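You operate a simulated robot arm through the tools that you are given. There is no shell and no other tool.

You run a simulated two-armed robot. Do the job below in one go: nothing can be reset, and whatever is moved stays where it is left.

Task
Take the top case off the pallet's stack and gauge what is left.
Fine: raise the purple height arm, case on the brown-edged table, arm down to the last case's top, then park it up. Set down upright: shut case.
Where things are to end (x, y in the base frame): shut case within 60 mm of [520, 250].

Only the result counts: the job must be done as asked and must still hold three seconds after the hand-in. Knocking over, shifting, dropping, spilling or breaking anything else fails it.

Robot
Two 7-joint arms with fingered hands on one trunk that stands fixed in place. Base frame: the origin is at the foot of the trunk, x ahead of it, y to its left, z up. Readings come in mm, rad, newtons and seconds.
The left shoulder is at [70, 142, 1014], the right one opposite. With the tool pointing down near the work surface each hand reaches from about 100 to 760 mm from the base axis, measured 20 degrees to its own side. Payload 3.6 kg a hand.
Tool frame (each hand has its own): the origin (TCP) lies between the finger pads and is the grasp point; the fingertips stand 25 mm ahead of it; z points along the fingers, y is the line along which they close. The gripper opens to 88 mm. The gripper's body begins 29 mm behind the TCP. The gripper is a hand of 5 fingers: y runs from the thumb to the fingers, the wrist lies at [-13, -97, -162] in the tool frame.
Orientation is told as [roll, pitch, yaw] about the base's x, y, z axes, in that order, counted from this pose: with the fingers straight down and the wrist toward the robot, the tool's x, y and z point along [0, 1, 0], [1, 0, 0] and [0, 0, -1] of the base frame.

Tools
- The arms move only by the tool move_arm. It takes "left_series", "right_series" or both (then of equal length, played together; a hand with none holds still); each is a list of rows, each an object (a shift or turn left out is 0) with "translation": the shift along the tool's x, y, z in mm, a list of three; "angular": the turn, a rotation vector about the tool's x, y, z in rad, a list of three. In form: [{"translation": [x, y, z], "angular": [rx, ry, rz]}, ...]. A call has 1 to 20 rows; each row shifts and turns the commanded pose from where the row before left it, along the tool's axes as they then stand. Rows are played at 5 a second. More than 50 mm and 0.15 rad between two rows, and nothing of the call is played. Where a pose cannot be reached the arm comes as near as it can. A force on the tool above 40 N (or 10 N above the force at the start of the call, whichever is more), or a blocked arm, ends the call early, and 0.2 s more pass. In this call time passes only in rows, and 0.2 s behind the last. It gives the time, the measured TCP pose, the force on the tool (base axes), the opening and the grip force at its end, in the units of the frame above (readings bear some noise), with the torque about the TCP (base axes, N m) and any sound that the robot's microphone picked up.
- Cameras (640 x 400 px; columns grow to the right, rows downward): "scene" is now at [123, 55.7, 1256.6]; the picture's right is [0.58, -0.82, 0.00], its down [-0.45, -0.32, -0.83] and it looks along [0.68, 0.48, -0.56] (base axes); focal length 302 px, centre (320, 200). "left" rides on the left gripper at [-59, -79, -105] in its tool frame; the picture's right is [-0.73, -0.32, 0.61], its down [0.62, -0.68, 0.38] and it looks along [0.29, 0.66, 0.70] (tool axes); focal length 234 px, centre (320, 200). "right" rides on the right gripper at [59, -79, -105] in its tool frame; the picture's right is [-0.73, 0.32, -0.61], its down [-0.62, -0.68, 0.38] and it looks along [-0.29, 0.66, 0.70] (tool axes); focal length 234 px, centre (320, 200). There is no depth. A picture from a camera that has moved, and an enlarged one, comes with that camera's place and axes in the base frame and with its lens. The place of the scene camera against the robot may be out by one fixed shift of up to 12 mm in any direction.
- camera(camera): a new picture of that camera. The clock stands still meanwhile.
- raise_lower(by): slides the trunk up (or, below 0, down) by that many mm; the arms and the scene camera ride with it, the base frame stays. It gives what a move gives, with no picture.
- finger_targets(index, middle, ring, little, thumb_bend, thumb_turn, hand): sets how far each is bent, from 0 (flat) to 1 (curled in); at 0.3 the hand is open as for a grip, at 0.7 the pads meet at the TCP. One left out holds its place. A second passes; each finger stops where it meets its share of the squeeze, and holds until it gets a number again. It is the only way to open and close the hand. It gives what a move gives, with no picture; readings hold the bend of each and the force on index, middle, ring, little, thumb and palm. thumb_turn goes from beside the hand (0) to across from the fingers (1), as for a grip.
- turn_head(pan, tilt): turns the head with the scene camera to pan (to the left, within 1.501 rad either way) and tilt (down, from -0.506 to 1.204), counted from straight ahead of the robot. It gives what a move gives.
- inspect(camera, box): a new picture of the part [left, top, right, bottom] of that camera's present view, enlarged. The clock stands still meanwhile.
- hand_in(): hands the job in; it is judged then, once.

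Nothing tells you positions but the pictures and the camera data. Unless the task says otherwise, let go and move clear before handing in.

The tools are called after "Call:" as name(argument=value, ...) on one line, values as JSON. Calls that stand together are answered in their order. move_arm: Moves the arms, as the interface text tells. Its arguments: {"type":"object","properties":{"left_series":{"type":"array","items":{"type":"object","properties":{"translation":{"type":"array","items":{"type":"number"}},"angular":{"type":"array","items":{"type":"number"}}}}},"right_series":{"type":"array","items":{"type":"object","properties":{"translation":{"type":"array","items":{"type":"number"}},"angular":{"type":"array","items":{"type":"number"}}}}}},"required":[]} The other tools are called the same way: raise_lower (by) slides the trunk up or down; finger_targets (index, middle, ring, little, thumb_bend, thumb_turn, hand) moves the fingers one by one; turn_head (pan, tilt) turns the head that bears the scene camera; camera (camera) takes a picture; inspect (camera, box) takes an enlarged picture of a part of a camera's view; hand_in () hands the job in.

At the start:

```text
clock: 0.0
left_ee_pos: [348.1, 468.1, 1076.1]
left_ee_rot: [-0.001, 0.002, 0.002]
left_contact_force: [-0.1, -0.1, 1.2]
left_ft_torque: [0.03, -0.02, -0.04]
left_width: 87.6
left_finger_force: 0.0
left_shape: jaw
left_bend: [0.3, 0.3, 0.3, 0.3, 0.3, 0.98]
left_finger forces: [0.0, 0.0, 0.0, 0.0, 0.0, 0.0]
right_ee_pos: [404.4, 66.9, 1002.2]
right_ee_rot: [0.001, -0.001, -0.001]
right_contact_force: [-0.2, -0.5, -0.3]
right_ft_torque: [0.02, -0.02, -0.01]
right_width: 87.8
right_finger_force: 0.1
right_shape: jaw
right_bend: [0.3, 0.3, 0.3, 0.3, 0.3, 0.98]
right_finger forces: [0.0, 0.0, 0.0, 0.0, 0.0, 0.0]
trunk travel left (down, up): [-550.0, 390.0]
head pan, tilt: [0.614, 0.588]
```

scene: 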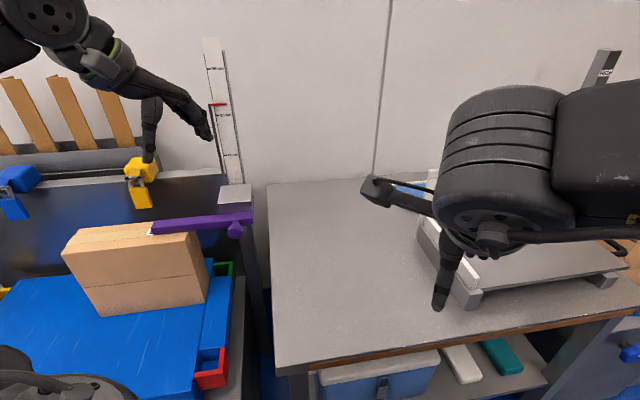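
right: 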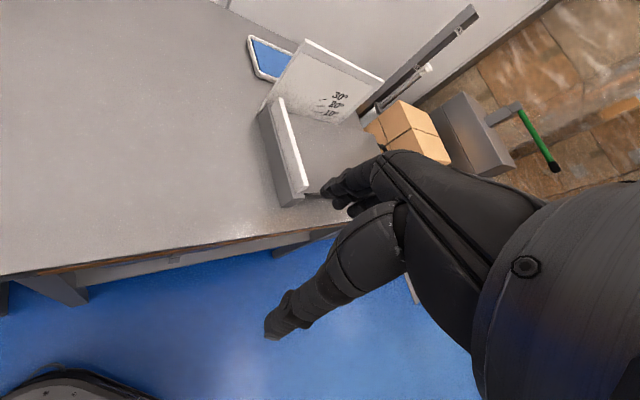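
left: 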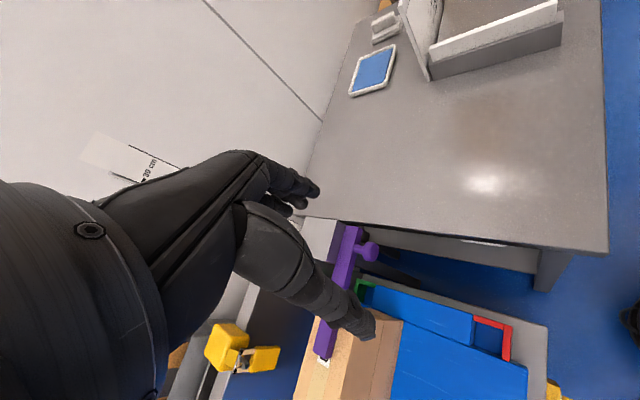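

The scene shows a stack of cases on a blue pallet to the left, with a purple height arm resting on top, on a post with a scale; the brown-edged table is to the right of it. I'll look closer and turn the head to see the stack and the post better.

Call:
inspect(camera="scene", box=[0, 130, 320, 400])

Call:
inspect(camera="scene", box=[120, 20, 320, 260])

Call:
inspect(camera="left", box=[80, 120, 560, 400])

Call:
turn_head(pan=1.0, tilt=0.8)

```text
1.48 times, centred on (160, 265) of scene
camera zoom: at [123.0, 55.7, 1256.6], right [0.58, -0.82, 0.0], down [-0.45, -0.32, -0.83], along [0.68, 0.48, -0.56], focal length 448 px, centre (557, 104)
```

zoom: 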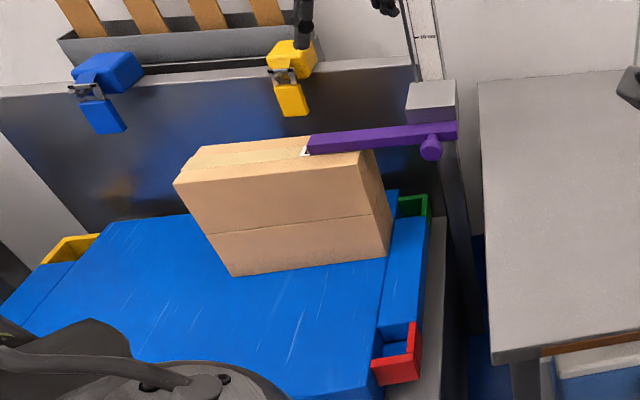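

```text
1.67 times, centred on (220, 140) of scene
camera zoom: at [123.0, 55.7, 1256.6], right [0.58, -0.82, 0.0], down [-0.45, -0.32, -0.83], along [0.68, 0.48, -0.56], focal length 504 px, centre (487, 300)
```

zoom: 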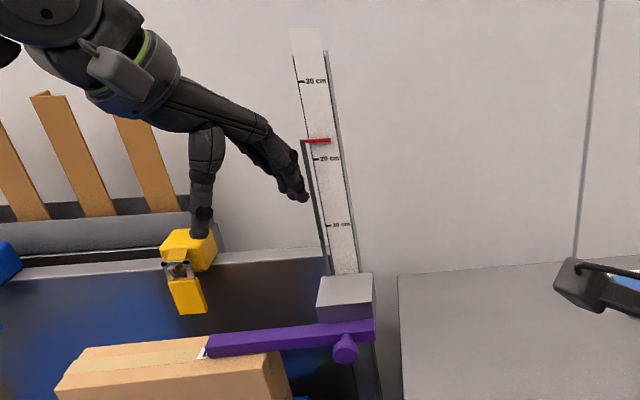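

```text
1.33 times, centred on (320, 260) of left
camera zoom: at [268.6, 409.6, 1179.6], right [-0.32, -0.73, -0.61], down [-0.68, 0.62, -0.38], along [0.66, 0.29, -0.7], focal length 312 px, centre (320, 120)
```

zoom: 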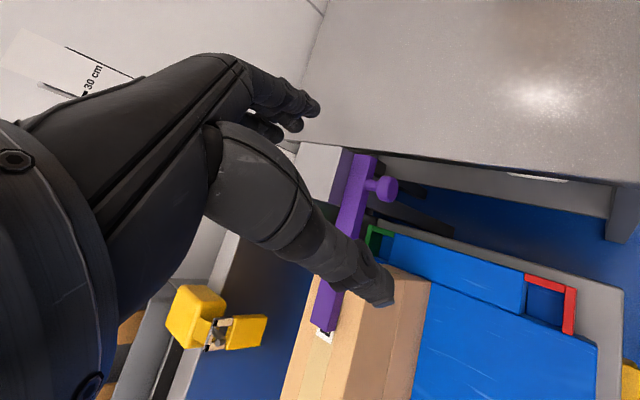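

```text
clock: 0.9
left_ee_pos: [347.2, 468.3, 1074.9]
left_ee_rot: [0.0, -0.001, 0.0]
left_contact_force: [-0.1, 0.8, -0.5]
left_ft_torque: [0.02, 0.01, 0.0]
left_width: 88.0
left_finger_force: 0.1
left_shape: jaw
left_bend: [0.3, 0.3, 0.3, 0.3, 0.3, 0.98]
left_finger forces: [0.0, 0.0, 0.0, 0.1, 0.0, 0.1]
right_ee_pos: [403.0, 67.0, 1002.2]
right_ee_rot: [-0.001, 0.0, -0.002]
right_contact_force: [-0.2, 0.3, -0.6]
right_ft_torque: [0.02, -0.01, -0.02]
right_width: 87.5
right_finger_force: 0.1
right_shape: jaw
right_bend: [0.3, 0.3, 0.3, 0.3, 0.3, 0.98]
right_finger forces: [0.0, 0.0, 0.1, 0.0, 0.1, 0.0]
trunk travel left (down, up): [-550.0, 390.0]
head pan, tilt: [1.0, 0.799]
```

Call:
camera(camera="scene")

Call:
camera(camera="left")

```text
taken
camera scene: at [94.2, 72.4, 1238.7], right [0.84, -0.54, 0.0], down [-0.39, -0.6, -0.7], along [0.38, 0.59, -0.72], focal length 302 px, centre (320, 200)
```

scene: 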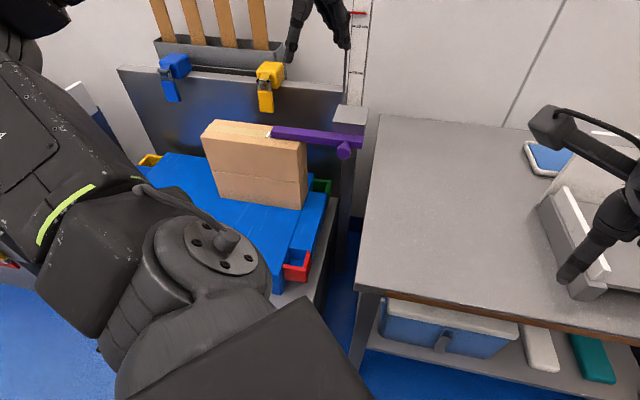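

```text
taken
camera left: at [268.7, 409.6, 1179.6], right [-0.32, -0.73, -0.61], down [-0.68, 0.62, -0.38], along [0.66, 0.29, -0.7], focal length 234 px, centre (320, 200)
```

left: 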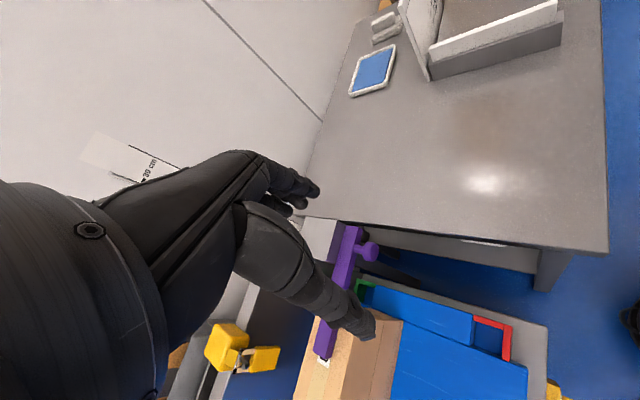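

The stack looks like a box with a horizontal seam half way: perhaps two thin cases stacked. I'll zoom in to resolve it.

Call:
inspect(camera="scene", box=[180, 100, 380, 225])

Call:
inspect(camera="left", box=[280, 200, 520, 400])

Call:
inspect(camera="scene", box=[320, 100, 640, 400])

```text
3.20 times, centred on (280, 162) of scene
camera zoom: at [94.2, 72.4, 1238.7], right [0.84, -0.54, 0.0], down [-0.39, -0.6, -0.7], along [0.38, 0.59, -0.72], focal length 968 px, centre (448, 320)
```

zoom: 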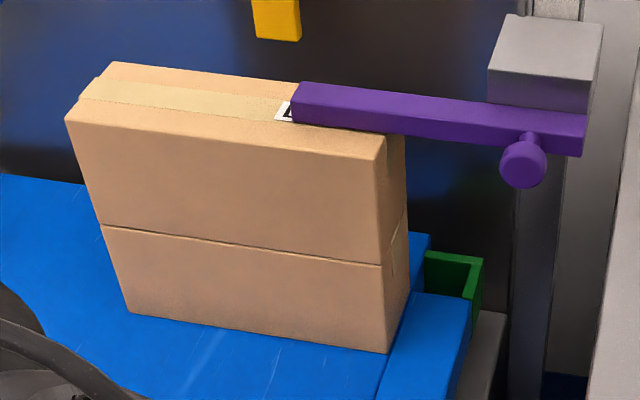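

```text
2.00 times, centred on (400, 300) of left
camera zoom: at [268.7, 409.6, 1179.6], right [-0.32, -0.73, -0.61], down [-0.68, 0.62, -0.38], along [0.66, 0.29, -0.7], focal length 468 px, centre (160, 0)
```

zoom: 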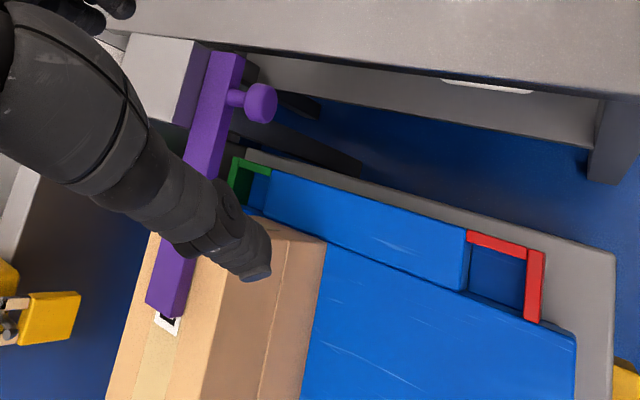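

```text
1.33 times, centred on (480, 250) of scene
camera zoom: at [94.2, 72.4, 1238.7], right [0.84, -0.54, 0.0], down [-0.39, -0.6, -0.7], along [0.38, 0.59, -0.72], focal length 403 px, centre (107, 133)
```

zoom: 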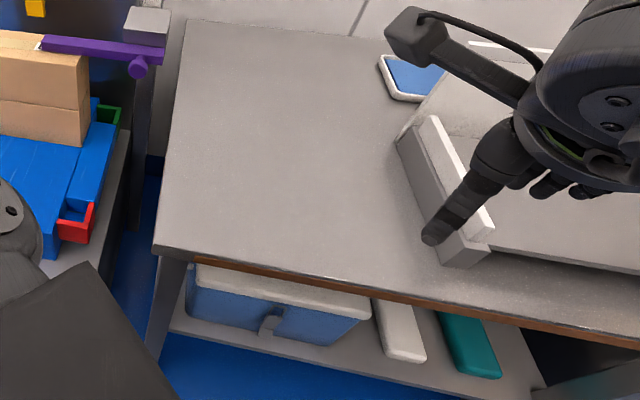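

The stack appears to be two taped cases (each about 245 x 83 x 100 mm) lying at 45 degrees around (300, 690), top near z 820, with the purple arm's tip on it and a knob near (439, 513, 825). I'll park the right hand away and turn the left hand 45 degrees to get clearer views.

Call:
move_arm(left_series=[{"translation": [0, 0, -10], "angular": [0, 0, -0.131]}, {"translation": [0, 0, -10], "angular": [0, 0, -0.131]}, {"translation": [0, 0, -10], "angular": [0, 0, -0.131]}, {"translation": [0, 0, -10], "angular": [0, 0, -0.131]}, {"translation": [0, 0, -10], "angular": [0, 0, -0.131]}, {"translation": [0, 0, -10], "angular": [0, 0, -0.13]}], right_series=[{"translation": [-20, -10, -15]}, {"translation": [-40, -10, -15]}, {"translation": [-40, 0, -15]}, {"translation": [-40, 0, 0]}, {"translation": [-40, 0, 0]}, {"translation": [-30, 0, 0]}])

```text
clock: 2.3
left_ee_pos: [346.0, 464.8, 1137.1]
left_ee_rot: [0.001, -0.001, 0.787]
left_contact_force: [-0.1, -0.5, 0.0]
left_ft_torque: [0.02, 0.02, -0.03]
left_width: 87.8
left_finger_force: 0.0
left_shape: jaw
left_bend: [0.3, 0.3, 0.3, 0.3, 0.3, 0.98]
left_finger forces: [0.0, 0.0, 0.0, 0.1, 0.0, 0.1]
right_ee_pos: [384.3, -146.5, 1045.3]
right_ee_rot: [0.003, 0.0, 0.002]
right_contact_force: [-1.2, 0.8, -0.7]
right_ft_torque: [0.0, -0.03, 0.0]
right_width: 87.8
right_finger_force: 0.1
right_shape: jaw
right_bend: [0.3, 0.3, 0.3, 0.3, 0.3, 0.98]
right_finger forces: [0.1, 0.1, 0.0, 0.0, 0.1, 0.1]
trunk travel left (down, up): [-550.0, 390.0]
head pan, tilt: [1.0, 0.799]
```

Call:
camera(camera="left")

Call:
camera(camera="scene")

Call:
camera(camera="right")

```text
taken
camera left: at [332.9, 369.0, 1240.2], right [0.29, -0.74, -0.61], down [-0.92, -0.04, -0.38], along [0.26, 0.67, -0.69], focal length 234 px, centre (320, 200)
```

left: 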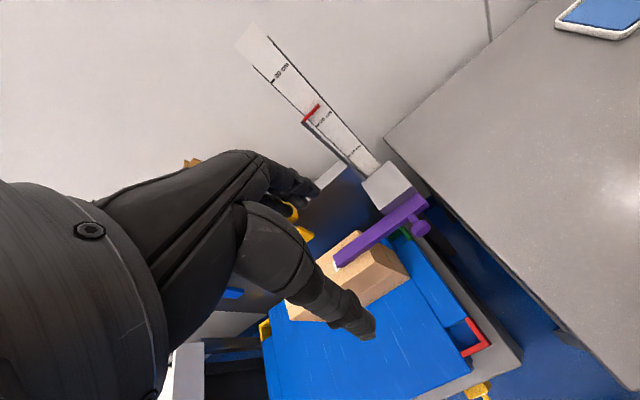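

```text
taken
camera scene: at [93.8, 70.1, 1238.8], right [0.84, -0.54, 0.0], down [-0.39, -0.6, -0.7], along [0.38, 0.59, -0.72], focal length 302 px, centre (320, 200)
```

scene: 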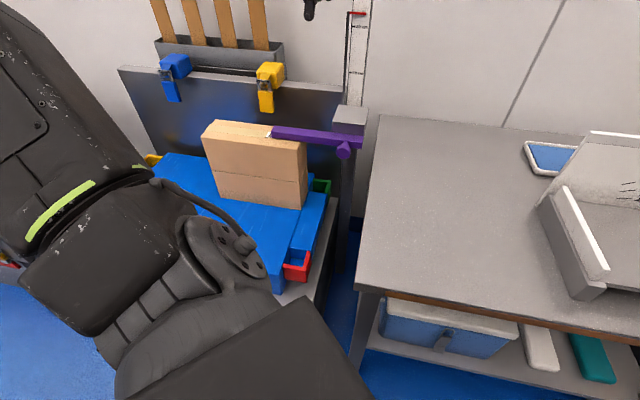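

```text
taken
camera right: at [305.4, -87.5, 1149.4], right [0.32, -0.73, 0.61], down [-0.68, -0.62, -0.38], along [0.66, -0.29, -0.7], focal length 234 px, centre (320, 200)
```

right: 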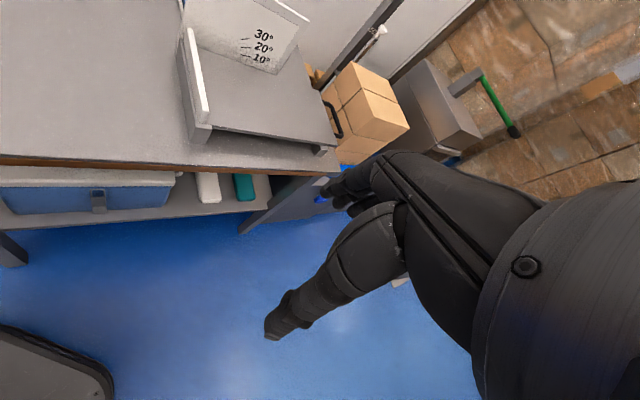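

The left camera now sees the gauge, bar and case well. I'll zoom in for triangulation.

Call:
inspect(camera="left", box=[270, 140, 510, 290])

Call:
inspect(camera="left", box=[220, 10, 440, 200])

Call:
inspect(camera="scene", box=[190, 60, 390, 225])

```text
2.67 times, centred on (390, 215) of left
camera zoom: at [332.9, 369.0, 1240.2], right [0.29, -0.74, -0.61], down [-0.92, -0.04, -0.38], along [0.26, 0.67, -0.69], focal length 624 px, centre (133, 160)
```

zoom: 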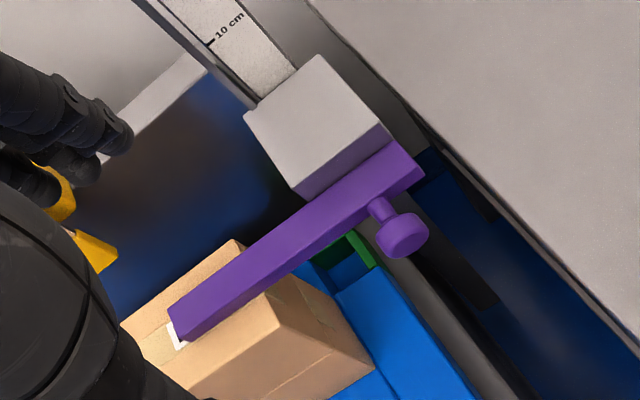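

```text
2.11 times, centred on (330, 105) of left
camera zoom: at [332.9, 369.0, 1240.2], right [0.29, -0.74, -0.61], down [-0.92, -0.04, -0.38], along [0.26, 0.67, -0.69], focal length 493 px, centre (299, 400)
```

zoom: 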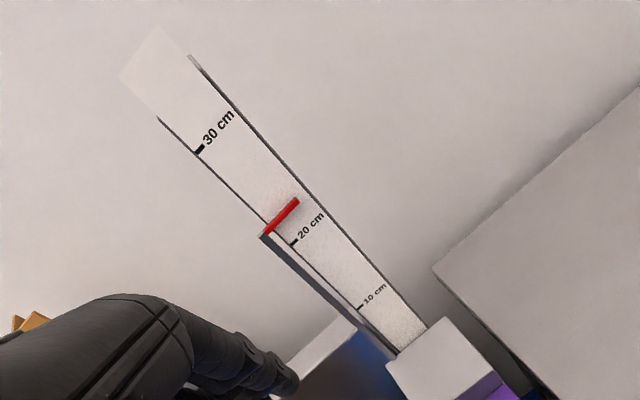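

```text
2.42 times, centred on (290, 142) of scene
camera zoom: at [93.8, 70.1, 1238.8], right [0.84, -0.54, 0.0], down [-0.39, -0.6, -0.7], along [0.38, 0.59, -0.72], focal length 733 px, centre (393, 339)
```

zoom: 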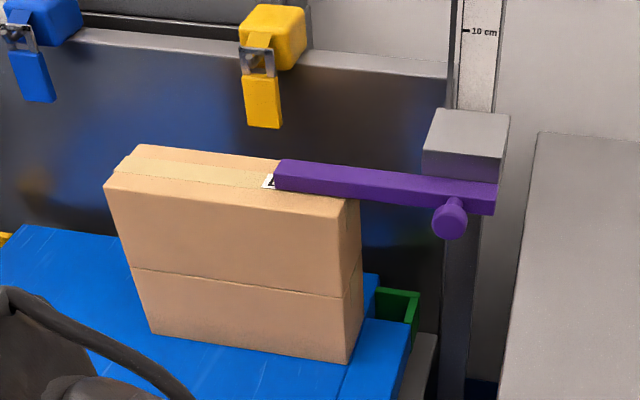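

Call:
inspect(camera="left", box=[310, 180, 440, 300])

Call:
inspect(camera="scene", box=[260, 90, 380, 165])

Call:
inspect(camera="scene", box=[190, 110, 330, 215])

```text
3.33 times, centred on (375, 240) of left
camera zoom: at [332.9, 369.0, 1240.2], right [0.29, -0.74, -0.61], down [-0.92, -0.04, -0.38], along [0.26, 0.67, -0.69], focal length 781 px, centre (137, 67)
```

zoom: 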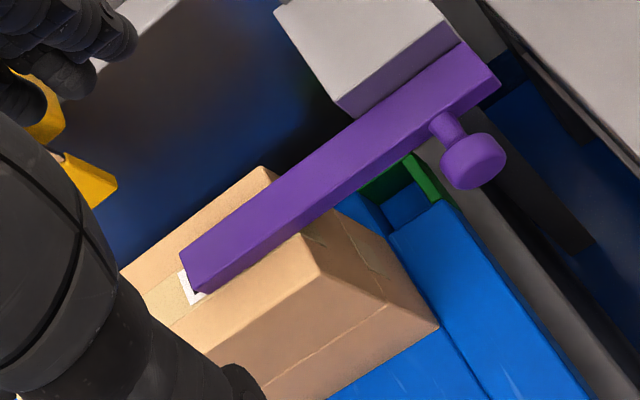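

```text
5.33 times, centred on (320, 128) of scene
camera zoom: at [93.8, 70.1, 1238.8], right [0.84, -0.54, 0.0], down [-0.39, -0.6, -0.7], along [0.38, 0.59, -0.72], focal length 1613 px, centre (320, 587)
```

zoom: 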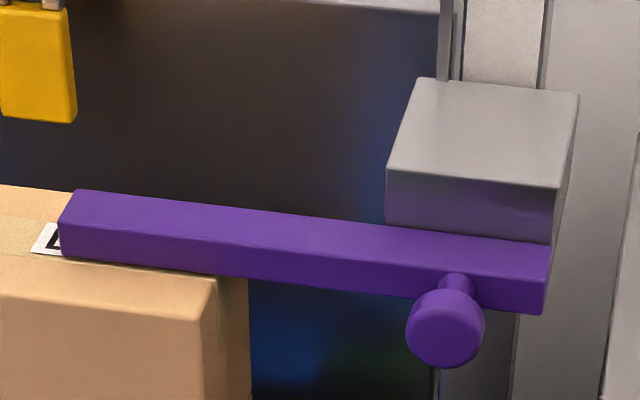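

```text
3.81 times, centred on (260, 162) of scene
camera zoom: at [93.8, 70.1, 1238.8], right [0.84, -0.54, 0.0], down [-0.39, -0.6, -0.7], along [0.38, 0.59, -0.72], focal length 1152 px, centre (549, 343)
```

zoom: 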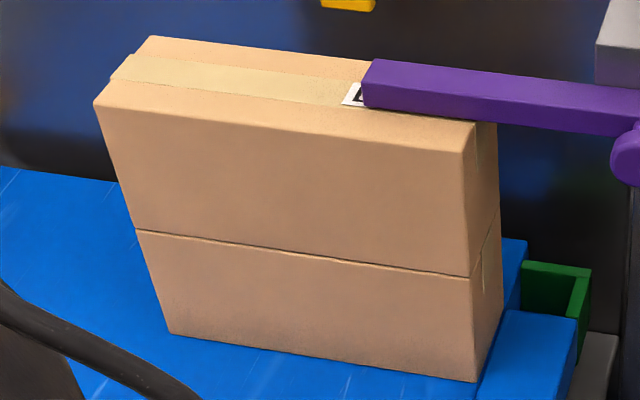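

Triangulation between views still disagrees by a centimetre or so, so I'll refine from closer up later. First I'll look at the left hand's shape, the post, and the full gauge from the head camera.

Call:
turn_head(pan=1.0, tilt=0.4)

Call:
camera(camera="scene")

Call:
inspect(camera="scene", box=[240, 60, 440, 260])

```text
clock: 3.1
left_ee_pos: [347.9, 467.1, 1133.9]
left_ee_rot: [-0.001, 0.001, 0.786]
left_contact_force: [-0.2, 0.3, -0.6]
left_ft_torque: [0.01, 0.01, -0.04]
left_width: 87.4
left_finger_force: 0.1
left_shape: jaw
left_bend: [0.3, 0.3, 0.3, 0.3, 0.3, 0.98]
left_finger forces: [0.0, 0.0, 0.1, 0.0, 0.1, 0.0]
right_ee_pos: [384.9, -144.3, 1045.9]
right_ee_rot: [-0.002, 0.0, -0.003]
right_contact_force: [-0.7, 0.1, 0.2]
right_ft_torque: [-0.01, -0.02, 0.01]
right_width: 87.7
right_finger_force: 0.1
right_shape: jaw
right_bend: [0.3, 0.3, 0.3, 0.3, 0.3, 0.98]
right_finger forces: [0.0, 0.0, 0.1, 0.0, 0.0, 0.0]
trunk travel left (down, up): [-550.0, 390.0]
head pan, tilt: [1.0, 0.4]
```

```text
taken
camera scene: at [100.5, 82.3, 1273.7], right [0.84, -0.54, 0.0], down [-0.21, -0.33, -0.92], along [0.5, 0.77, -0.39], focal length 302 px, centre (320, 200)
```

scene: 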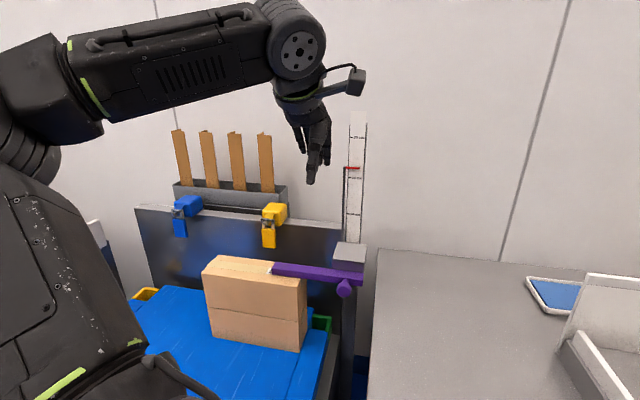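

```text
2.00 times, centred on (340, 160) of scene
camera zoom: at [100.5, 82.3, 1273.7], right [0.84, -0.54, 0.0], down [-0.21, -0.33, -0.92], along [0.5, 0.77, -0.39], focal length 605 px, centre (280, 280)
```

zoom: 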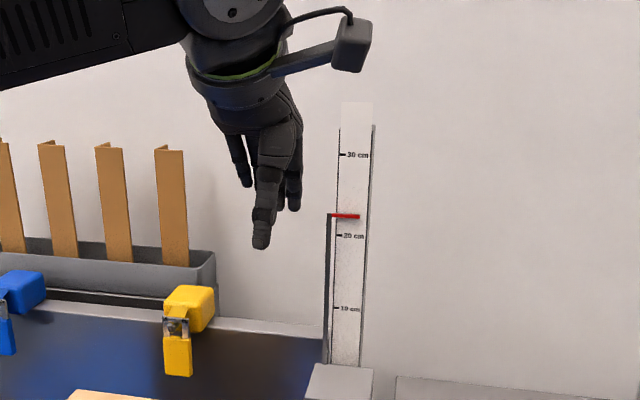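

I see the hand shape and the gauge: the red pointer near 22 cm, with the post standing behind the carriage. I'll lower the left hand to bring its camera closer for accurate measurement.

Call:
move_arm(left_series=[{"translation": [10.8, -6.2, 43.5]}, {"translation": [10.8, -6.2, 43.5]}, {"translation": [10.8, -6.2, 43.5]}, {"translation": [10.8, -6.2, 43.5]}])

Call:
camera(camera="left")

Call:
inspect(camera="left", box=[310, 90, 530, 230])

```text
clock: 4.1
left_ee_pos: [299.7, 478.7, 962.2]
left_ee_rot: [0.002, -0.001, 0.784]
left_contact_force: [-0.1, 0.6, -0.4]
left_ft_torque: [-0.02, 0.0, 0.0]
left_width: 87.6
left_finger_force: 0.0
left_shape: jaw
left_bend: [0.3, 0.3, 0.3, 0.3, 0.3, 0.98]
left_finger forces: [0.0, 0.0, 0.1, 0.0, 0.1, 0.0]
right_ee_pos: [385.2, -143.4, 1045.9]
right_ee_rot: [0.0, 0.001, -0.002]
right_contact_force: [0.3, 0.5, 1.3]
right_ft_torque: [0.03, 0.04, -0.01]
right_width: 87.8
right_finger_force: 0.1
right_shape: jaw
right_bend: [0.3, 0.3, 0.3, 0.3, 0.3, 0.98]
right_finger forces: [0.0, 0.1, 0.1, 0.0, 0.0, 0.0]
trunk travel left (down, up): [-550.0, 390.0]
head pan, tilt: [1.0, 0.4]
```

```text
taken
camera left: at [285.1, 382.4, 1066.4], right [0.29, -0.74, -0.61], down [-0.92, -0.04, -0.38], along [0.26, 0.67, -0.7], focal length 234 px, centre (320, 200)
```

left: 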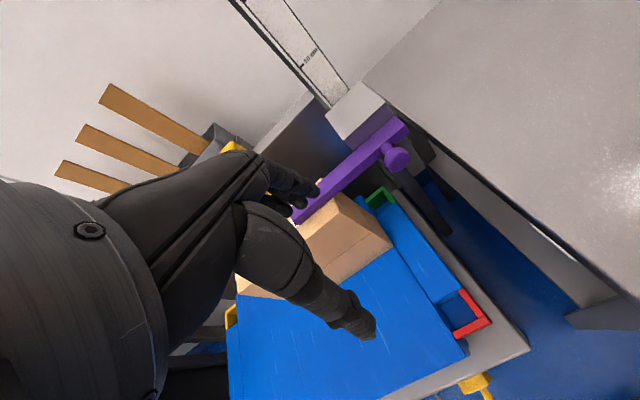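

```text
2.86 times, centred on (420, 160) of left
camera zoom: at [285.1, 382.4, 1066.4], right [0.29, -0.74, -0.61], down [-0.92, -0.04, -0.38], along [0.26, 0.67, -0.7], focal length 669 px, centre (34, 314)
```

zoom: 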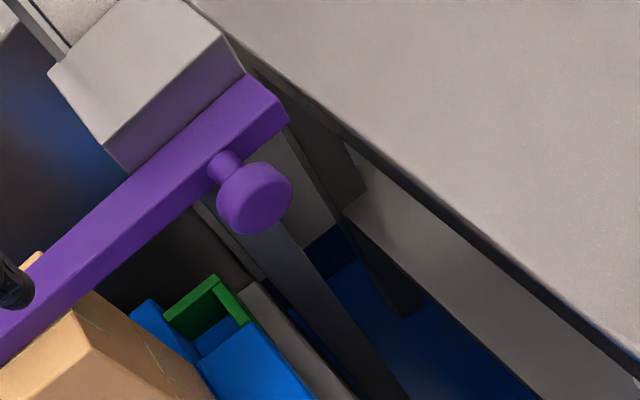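

From the left camera views the knob's cap is near (452, 521, 798), the case's top near z 781 and the front-right top corner near (376, 606); each case is about 110 mm tall. Now I'll move the hand over to the left to look at the case's length and width from close.

Call:
move_arm(left_series=[{"translation": [40.1, 22.4, 0]}, {"translation": [40.1, 22.4, 0]}, {"translation": [40.1, 22.4, 0]}, {"translation": [40.1, 22.4, 0]}, {"translation": [40.1, 22.4, 0]}, {"translation": [40.1, 22.4, 0]}])

Call:
camera(camera="left")

Call:
camera(camera="scene")

```text
clock: 5.5
left_ee_pos: [222.1, 748.2, 958.8]
left_ee_rot: [-0.001, 0.002, 0.787]
left_contact_force: [0.0, 0.2, -0.6]
left_ft_torque: [-0.04, 0.01, 0.02]
left_width: 87.7
left_finger_force: 0.1
left_shape: jaw
left_bend: [0.3, 0.3, 0.3, 0.3, 0.3, 0.98]
left_finger forces: [0.0, 0.1, 0.0, 0.0, 0.0, 0.0]
right_ee_pos: [385.8, -142.4, 1045.4]
right_ee_rot: [0.0, -0.002, -0.001]
right_contact_force: [0.1, -0.2, -0.8]
right_ft_torque: [-0.01, 0.01, 0.02]
right_width: 87.8
right_finger_force: 0.1
right_shape: jaw
right_bend: [0.3, 0.3, 0.3, 0.3, 0.3, 0.98]
right_finger forces: [0.1, 0.1, 0.0, 0.1, 0.0, 0.0]
trunk travel left (down, up): [-550.0, 390.0]
head pan, tilt: [1.0, 0.4]
```

```text
taken
camera left: at [209.3, 651.7, 1061.9], right [0.28, -0.74, -0.61], down [-0.92, -0.04, -0.38], along [0.26, 0.67, -0.7], focal length 234 px, centre (320, 200)
```

left: 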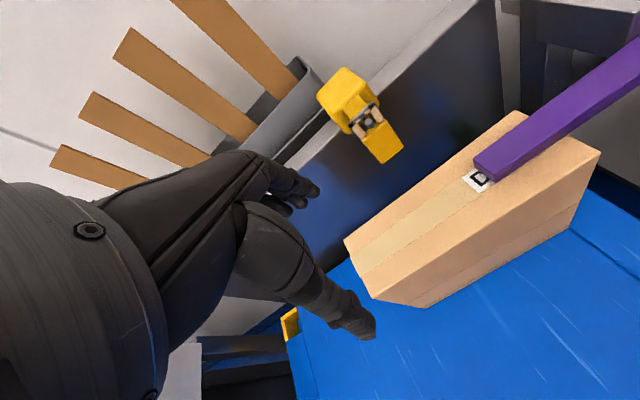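

```text
taken
camera scene: at [100.8, 83.8, 1273.6], right [0.84, -0.54, 0.0], down [-0.21, -0.33, -0.92], along [0.5, 0.77, -0.39], focal length 302 px, centre (320, 200)
```

scene: 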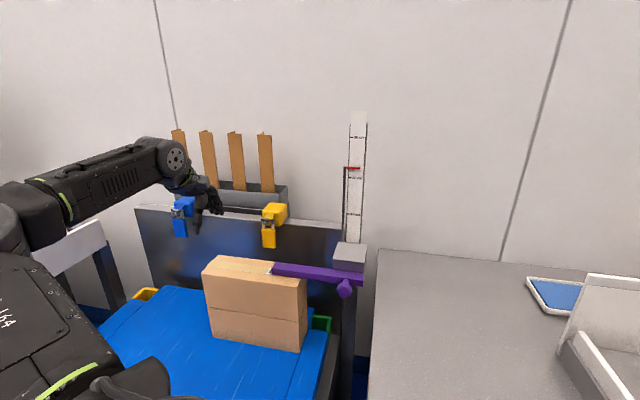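

Great, the left camera sees the whole case top. I'll zoom in on its corners.

Call:
inspect(camera="left", box=[330, 210, 450, 320])

Call:
inspect(camera="left", box=[460, 90, 640, 260])

Call:
inspect(camera="left", box=[280, 20, 520, 320])

```text
3.64 times, centred on (390, 265) of left
camera zoom: at [209.3, 651.7, 1061.9], right [0.28, -0.74, -0.61], down [-0.92, -0.04, -0.38], along [0.26, 0.67, -0.7], focal length 852 px, centre (66, -36)
```

zoom: 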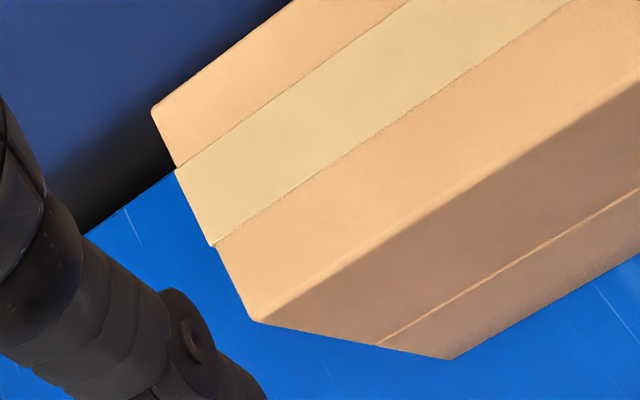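

```text
2.35 times, centred on (550, 175) of left
camera zoom: at [209.3, 651.7, 1061.9], right [0.28, -0.74, -0.61], down [-0.92, -0.04, -0.38], along [0.26, 0.67, -0.7], focal length 551 px, centre (-221, 259)
```

zoom: 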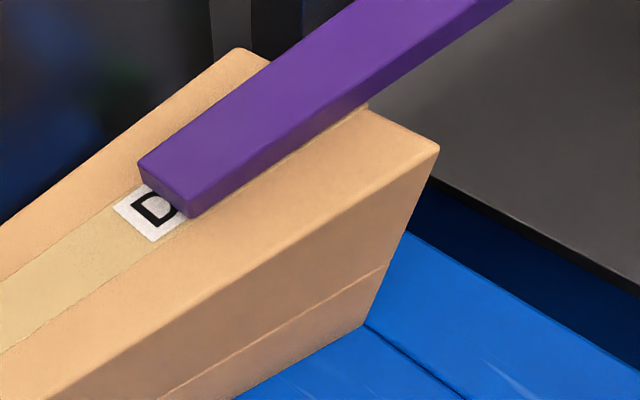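

```text
1.33 times, centred on (400, 170) of left
camera zoom: at [209.3, 651.7, 1061.9], right [0.28, -0.74, -0.61], down [-0.92, -0.04, -0.38], along [0.26, 0.67, -0.7], focal length 312 px, centre (213, 240)
```

zoom: 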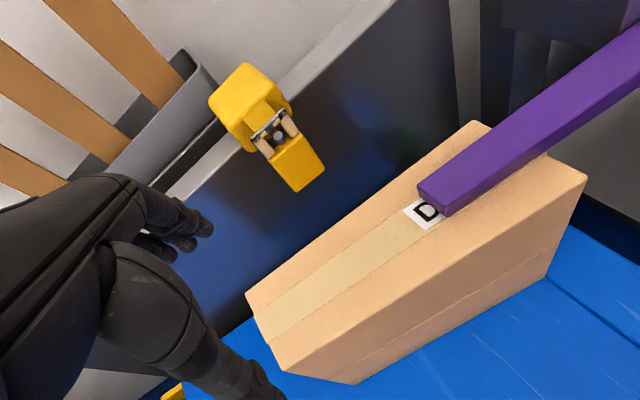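

The case's top comes out near 256 x 88 mm at z about 781, so I need the hand to open at least that wide. I'll test how wide the hand gets when the fingers are flatter.

Call:
finger_targets(hand="left", index=0.15, middle=0.15, ring=0.15, little=0.15, thumb_bend=0.15)

Call:
camera(camera="left")

Call:
inspect(camera="scene", box=[110, 100, 330, 260])

```text
clock: 6.5
left_ee_pos: [222.6, 747.3, 958.5]
left_ee_rot: [0.001, 0.0, 0.785]
left_contact_force: [1.3, -0.5, 0.5]
left_ft_torque: [-0.01, -0.01, 0.0]
left_width: 112.1
left_finger_force: 0.0
left_shape: fingers
left_bend: [0.15, 0.15, 0.15, 0.15, 0.15, 0.98]
left_finger forces: [0.1, 0.1, 0.0, 0.1, 0.0, 0.0]
right_ee_pos: [385.0, -144.2, 1046.0]
right_ee_rot: [-0.002, -0.001, -0.002]
right_contact_force: [0.7, -0.2, 1.0]
right_ft_torque: [0.01, -0.01, -0.01]
right_width: 87.8
right_finger_force: 0.0
right_shape: jaw
right_bend: [0.3, 0.3, 0.3, 0.3, 0.3, 0.98]
right_finger forces: [0.1, 0.0, 0.1, 0.1, 0.0, 0.0]
trunk travel left (down, up): [-550.0, 390.0]
head pan, tilt: [1.0, 0.4]
```

```text
taken
camera left: at [209.3, 650.2, 1062.9], right [0.29, -0.74, -0.61], down [-0.92, -0.04, -0.38], along [0.26, 0.67, -0.7], focal length 234 px, centre (320, 200)
```

left: 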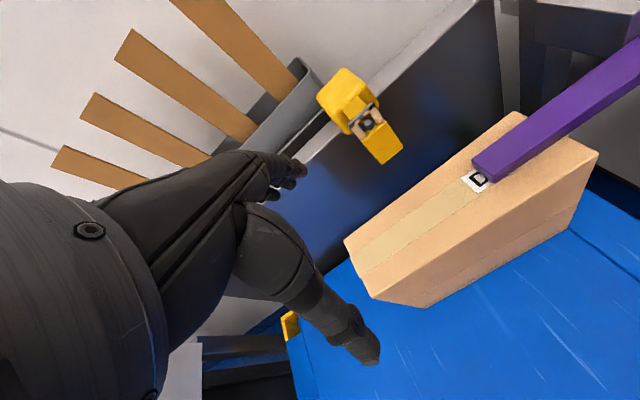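

```text
2.50 times, centred on (220, 180) of scene
camera zoom: at [100.5, 82.6, 1273.7], right [0.84, -0.54, 0.0], down [-0.21, -0.33, -0.92], along [0.5, 0.78, -0.39], focal length 756 px, centre (570, 250)
```

zoom: 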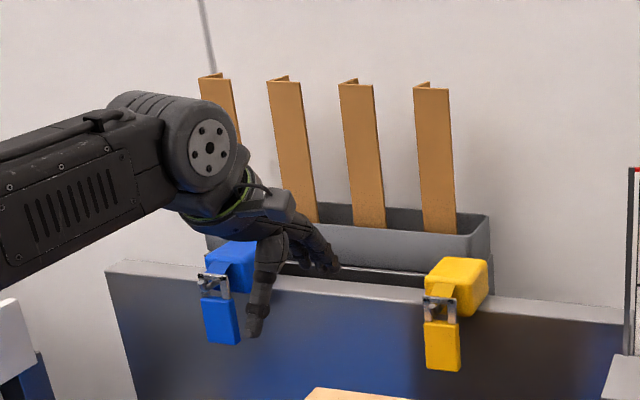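

Flattening to 0.15 opens the hand to about 112 mm, so the case's ~88 mm width can be straddled. The bar (about 24 mm wide, top near z 803, centre line along the case's centre) can be pinched from above in the same orientation, so I'll move over the bar near (406, 638) first.

Call:
finger_targets(hand="left", index=0.35, middle=0.35, ring=0.35, little=0.35, thumb_bend=0.35)

Call:
move_arm(left_series=[{"translation": [-41.4, 10.5, 0]}, {"translation": [-41.4, 10.5, 0]}, {"translation": [-41.4, 10.5, 0]}, {"translation": [-41.4, 10.5, 0], "angular": [0, 0, -0.003]}, {"translation": [-41.4, 10.5, 0], "angular": [0, 0, -0.003]}])

Call:
camera(camera="left")

Call:
camera(camera="scene")

```text
clock: 7.5
left_ee_pos: [222.8, 747.1, 959.5]
left_ee_rot: [0.0, 0.0, 0.785]
left_contact_force: [0.7, -1.4, -0.4]
left_ft_torque: [-0.01, -0.04, 0.0]
left_width: 74.7
left_finger_force: 0.1
left_shape: fingers
left_bend: [0.35, 0.35, 0.35, 0.35, 0.35, 0.98]
left_finger forces: [0.0, 0.0, 0.0, 0.0, 0.0, 0.0]
right_ee_pos: [384.6, -144.8, 1045.5]
right_ee_rot: [0.0, 0.001, -0.003]
right_contact_force: [-0.3, 0.4, 0.1]
right_ft_torque: [-0.01, -0.02, 0.01]
right_width: 87.7
right_finger_force: 0.1
right_shape: jaw
right_bend: [0.3, 0.3, 0.3, 0.3, 0.3, 0.98]
right_finger forces: [0.0, 0.0, 0.0, 0.0, 0.1, 0.0]
trunk travel left (down, up): [-550.0, 390.0]
head pan, tilt: [1.0, 0.4]
```

```text
clock: 8.7
left_ee_pos: [409.7, 636.5, 962.5]
left_ee_rot: [-0.002, 0.0, 0.793]
left_contact_force: [1.0, -0.6, 0.7]
left_ft_torque: [-0.01, -0.01, 0.02]
left_width: 74.8
left_finger_force: 0.2
left_shape: fingers
left_bend: [0.35, 0.35, 0.35, 0.35, 0.35, 0.98]
left_finger forces: [0.1, 0.1, 0.1, 0.1, 0.0, 0.0]
right_ee_pos: [386.7, -143.5, 1044.8]
right_ee_rot: [0.001, 0.002, -0.002]
right_contact_force: [-0.2, 0.3, -0.2]
right_ft_torque: [0.01, 0.02, 0.01]
right_width: 87.8
right_finger_force: 0.0
right_shape: jaw
right_bend: [0.3, 0.3, 0.3, 0.3, 0.3, 0.98]
right_finger forces: [0.1, 0.1, 0.1, 0.0, 0.1, 0.0]
trunk travel left (down, up): [-550.0, 390.0]
head pan, tilt: [1.0, 0.4]
```

```text
taken
camera left: at [397.2, 540.0, 1066.4], right [0.29, -0.74, -0.61], down [-0.92, -0.05, -0.38], along [0.25, 0.67, -0.7], focal length 234 px, centre (320, 200)
```

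left: 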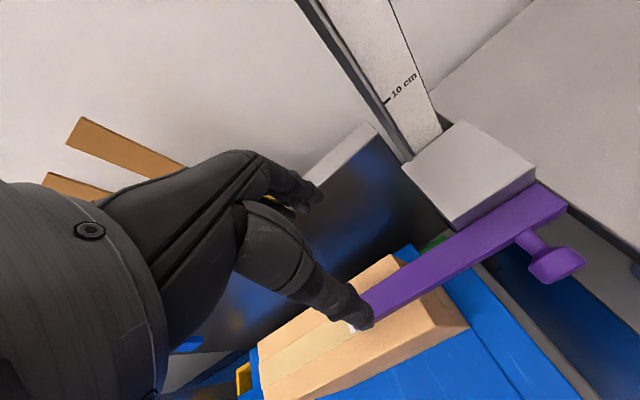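

```text
taken
camera scene: at [102.1, 82.6, 1273.6], right [0.84, -0.54, 0.0], down [-0.21, -0.33, -0.92], along [0.5, 0.78, -0.39], focal length 302 px, centre (320, 200)
```

scene: 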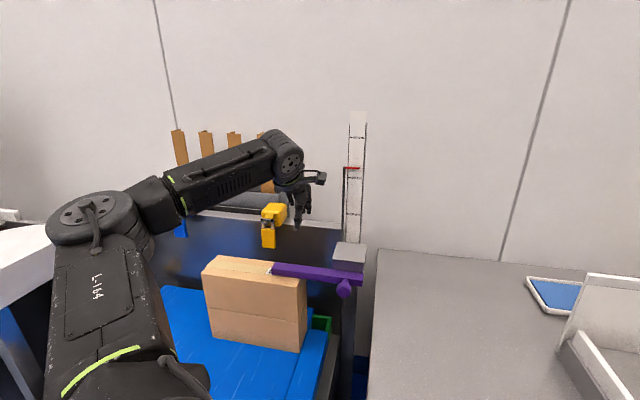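

Call:
inspect(camera="left", box=[340, 100, 600, 340])

Call:
inspect(camera="left", box=[300, 0, 480, 170])

Call:
inspect(camera="scene", box=[240, 140, 400, 300])

```text
1.67 times, centred on (470, 220) of left
camera zoom: at [397.2, 540.0, 1066.4], right [0.29, -0.74, -0.61], down [-0.92, -0.05, -0.38], along [0.25, 0.67, -0.7], focal length 390 px, centre (70, 167)
```

zoom: 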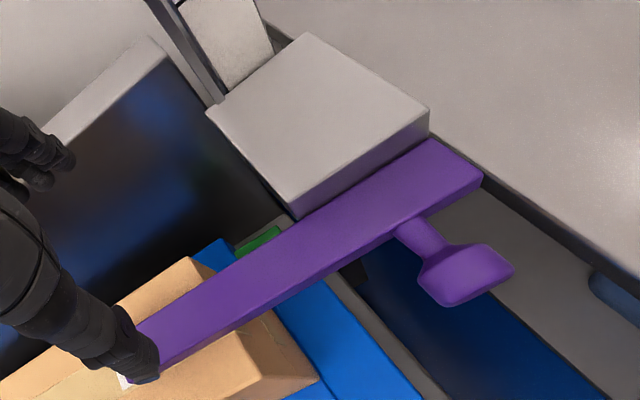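

```text
2.35 times, centred on (390, 85) of left
camera zoom: at [397.2, 540.0, 1066.4], right [0.29, -0.74, -0.61], down [-0.92, -0.05, -0.38], along [0.25, 0.67, -0.7], focal length 551 px, centre (155, 471)
```

zoom: 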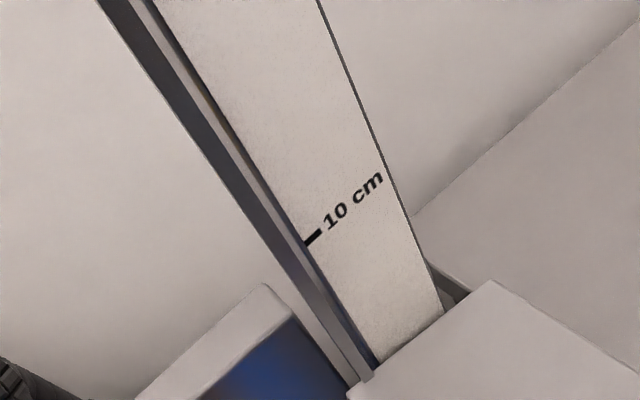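

```text
2.50 times, centred on (320, 220) of scene
camera zoom: at [102.1, 82.6, 1273.6], right [0.84, -0.54, 0.0], down [-0.21, -0.33, -0.92], along [0.5, 0.78, -0.39], focal length 756 px, centre (320, 150)
```

zoom: 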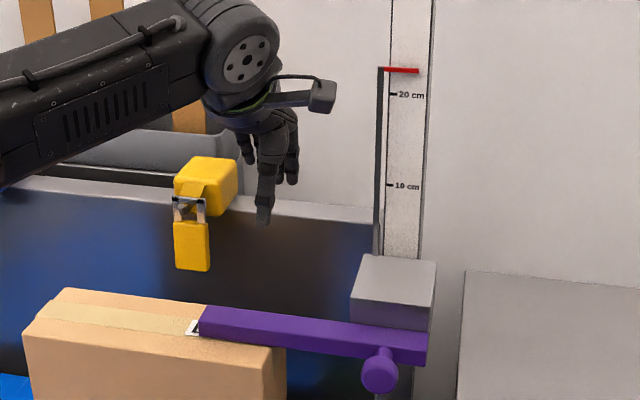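

The hand is centred over the bar (bar spans about 27 mm across at n≈738; the hand is within 2 mm). I'll descend part way and check.

Call:
move_arm(left_series=[{"translation": [0, -1, 38]}, {"translation": [0, -1, 38]}, {"translation": [0, 0, 34]}])

Call:
camera(camera="left")

Call:
inspect(camera="scene", box=[240, 140, 400, 300])

```text
clock: 9.5
left_ee_pos: [407.7, 634.4, 852.9]
left_ee_rot: [-0.001, 0.0, 0.789]
left_contact_force: [0.2, 0.3, -0.4]
left_ft_torque: [0.02, 0.0, -0.01]
left_width: 74.7
left_finger_force: 0.1
left_shape: fingers
left_bend: [0.35, 0.35, 0.35, 0.35, 0.35, 0.98]
left_finger forces: [0.1, 0.1, 0.0, 0.0, 0.0, 0.0]
right_ee_pos: [385.7, -143.3, 1046.1]
right_ee_rot: [0.001, -0.001, -0.001]
right_contact_force: [0.0, 0.0, 0.6]
right_ft_torque: [0.02, -0.02, 0.02]
right_width: 87.5
right_finger_force: 0.0
right_shape: jaw
right_bend: [0.3, 0.3, 0.3, 0.3, 0.3, 0.98]
right_finger forces: [0.0, 0.0, 0.1, 0.1, 0.0, 0.0]
trunk travel left (down, up): [-550.0, 390.0]
head pan, tilt: [1.0, 0.4]
```

```text
taken
camera left: at [394.9, 537.4, 957.3], right [0.29, -0.74, -0.61], down [-0.92, -0.05, -0.38], along [0.26, 0.67, -0.7], focal length 234 px, centre (320, 200)
```

left: 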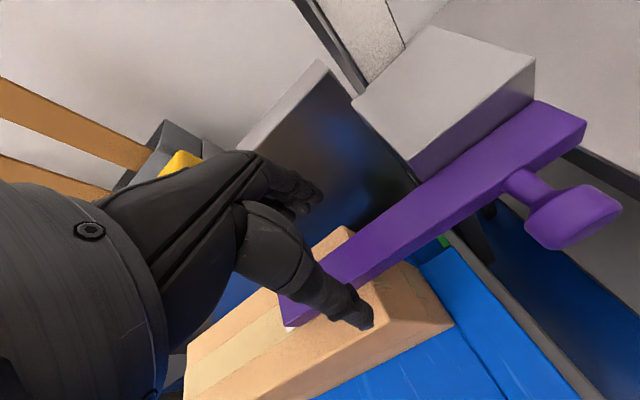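

```text
2.50 times, centred on (320, 220) of scene
camera zoom: at [100.9, 82.8, 1273.7], right [0.84, -0.54, 0.0], down [-0.21, -0.33, -0.92], along [0.5, 0.78, -0.39], focal length 756 px, centre (320, 150)
```

zoom: 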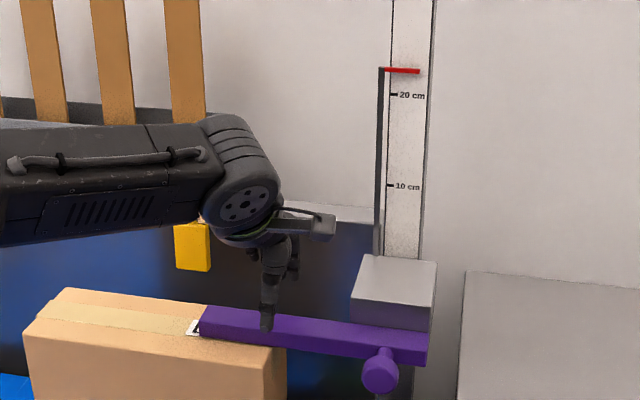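

Clear and centred. I'll descend the last 40 mm so that the fingers straddle the bar with tips just above the case top.

Call:
move_arm(left_series=[{"translation": [0, 0, 14]}, {"translation": [0, 0, 14]}, {"translation": [0, 0, 12]}])

Call:
camera(camera="left")

Call:
inspect(camera="scene", box=[260, 180, 380, 300])

```text
clock: 10.3
left_ee_pos: [406.3, 635.2, 811.9]
left_ee_rot: [-0.001, 0.0, 0.792]
left_contact_force: [-0.2, 0.0, 1.0]
left_ft_torque: [-0.02, 0.04, 0.03]
left_width: 74.5
left_finger_force: 0.0
left_shape: fingers
left_bend: [0.35, 0.35, 0.35, 0.35, 0.35, 0.98]
left_finger forces: [0.1, 0.0, 0.0, 0.0, 0.0, 0.0]
right_ee_pos: [384.6, -143.6, 1046.2]
right_ee_rot: [0.001, 0.0, 0.0]
right_contact_force: [0.6, -0.8, -0.2]
right_ft_torque: [0.01, -0.01, -0.01]
right_width: 87.5
right_finger_force: 0.0
right_shape: jaw
right_bend: [0.3, 0.3, 0.3, 0.3, 0.3, 0.98]
right_finger forces: [0.0, 0.0, 0.0, 0.1, 0.0, 0.0]
trunk travel left (down, up): [-550.0, 390.0]
head pan, tilt: [1.0, 0.4]
```

```text
taken
camera left: at [393.7, 538.4, 915.7], right [0.29, -0.74, -0.61], down [-0.92, -0.05, -0.38], along [0.25, 0.67, -0.7], focal length 234 px, centre (320, 200)
```

left: 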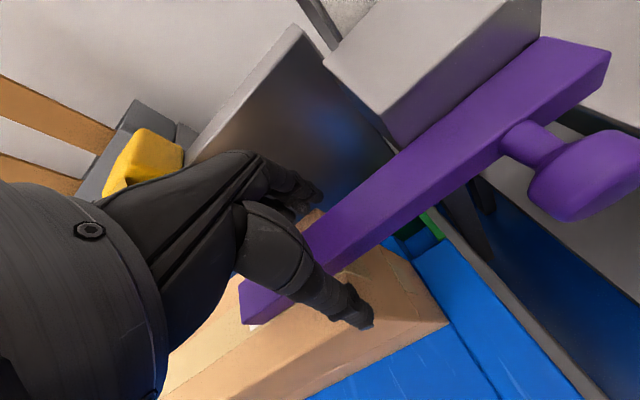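

```text
3.33 times, centred on (320, 240) of scene
camera zoom: at [100.7, 82.6, 1273.7], right [0.84, -0.54, 0.0], down [-0.21, -0.33, -0.92], along [0.5, 0.78, -0.39], focal length 1008 px, centre (320, 67)
```

zoom: 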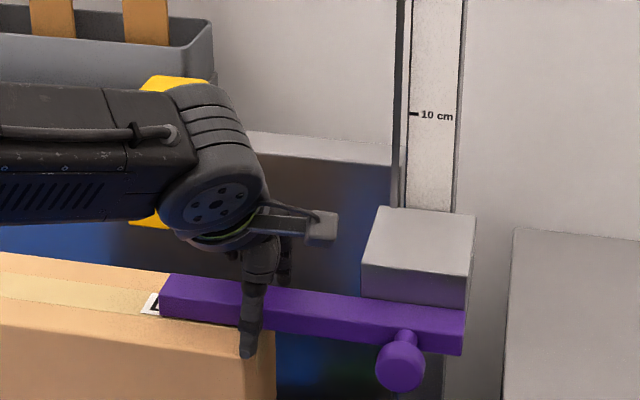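

The thumb is in front of the bar and the fingers are behind it, tips just above the case. Closing now.

Call:
finger_targets(hand="left", index=0.5, middle=0.5, ring=0.5, little=0.5, thumb_bend=0.5)

Call:
finger_targets(hand="left", index=0.7, middle=0.7, ring=0.7, little=0.7, thumb_bend=0.7)

Call:
camera(camera="left")

Call:
inspect(camera="scene", box=[200, 140, 400, 300])

```text
clock: 11.3
left_ee_pos: [405.5, 634.0, 813.7]
left_ee_rot: [-0.003, -0.001, 0.791]
left_contact_force: [0.4, 2.0, 6.6]
left_ft_torque: [0.24, -0.11, -0.03]
left_width: 42.0
left_finger_force: 2.9
left_shape: fingers
left_bend: [0.5, 0.47, 0.5, 0.5, 0.5, 0.98]
left_finger forces: [0.0, 6.5, 0.0, 0.0, 0.0, 0.0]
right_ee_pos: [385.1, -144.9, 1045.8]
right_ee_rot: [0.002, 0.0, -0.003]
right_contact_force: [0.8, 0.0, -0.1]
right_ft_torque: [-0.01, -0.01, -0.03]
right_width: 87.7
right_finger_force: 0.0
right_shape: jaw
right_bend: [0.3, 0.3, 0.3, 0.3, 0.3, 0.98]
right_finger forces: [0.1, 0.1, 0.0, 0.0, 0.1, 0.0]
trunk travel left (down, up): [-550.0, 390.0]
head pan, tilt: [1.0, 0.4]
```

```text
clock: 12.3
left_ee_pos: [408.8, 635.8, 811.3]
left_ee_rot: [0.0, -0.002, 0.791]
left_contact_force: [14.5, 17.2, 14.5]
left_ft_torque: [0.42, -0.3, -0.52]
left_width: 22.7
left_finger_force: 24.0
left_shape: fingers
left_bend: [0.61, 0.61, 0.62, 0.64, 0.6, 0.97]
left_finger forces: [6.4, 19.0, 6.6, 7.2, 7.9, 0.1]
right_ee_pos: [386.0, -143.9, 1045.8]
right_ee_rot: [0.0, 0.002, -0.002]
right_contact_force: [0.7, -1.1, -1.2]
right_ft_torque: [0.01, 0.0, -0.02]
right_width: 87.6
right_finger_force: 0.0
right_shape: jaw
right_bend: [0.3, 0.3, 0.3, 0.3, 0.3, 0.98]
right_finger forces: [0.0, 0.0, 0.1, 0.1, 0.1, 0.0]
trunk travel left (down, up): [-550.0, 390.0]
head pan, tilt: [1.0, 0.4]
```

```text
taken
camera left: at [394.7, 539.0, 916.2], right [0.29, -0.74, -0.61], down [-0.92, -0.05, -0.38], along [0.26, 0.67, -0.7], focal length 234 px, centre (320, 200)
```

left: 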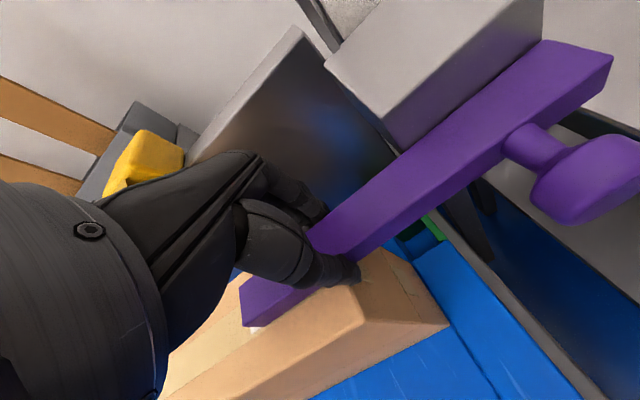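

```text
2.50 times, centred on (300, 220) of scene
camera zoom: at [101.8, 83.2, 1273.7], right [0.84, -0.54, 0.0], down [-0.21, -0.33, -0.92], along [0.5, 0.77, -0.39], focal length 756 px, centre (370, 150)
```

zoom: 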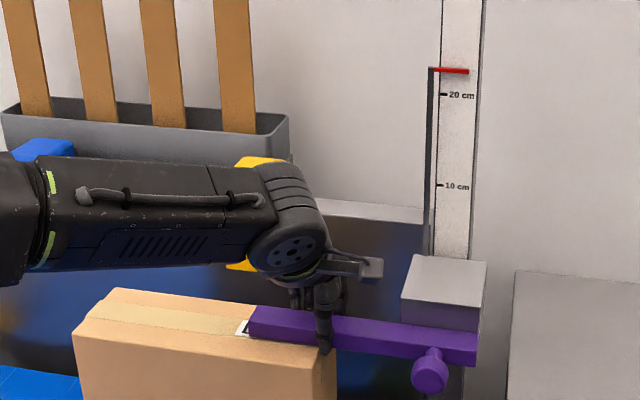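

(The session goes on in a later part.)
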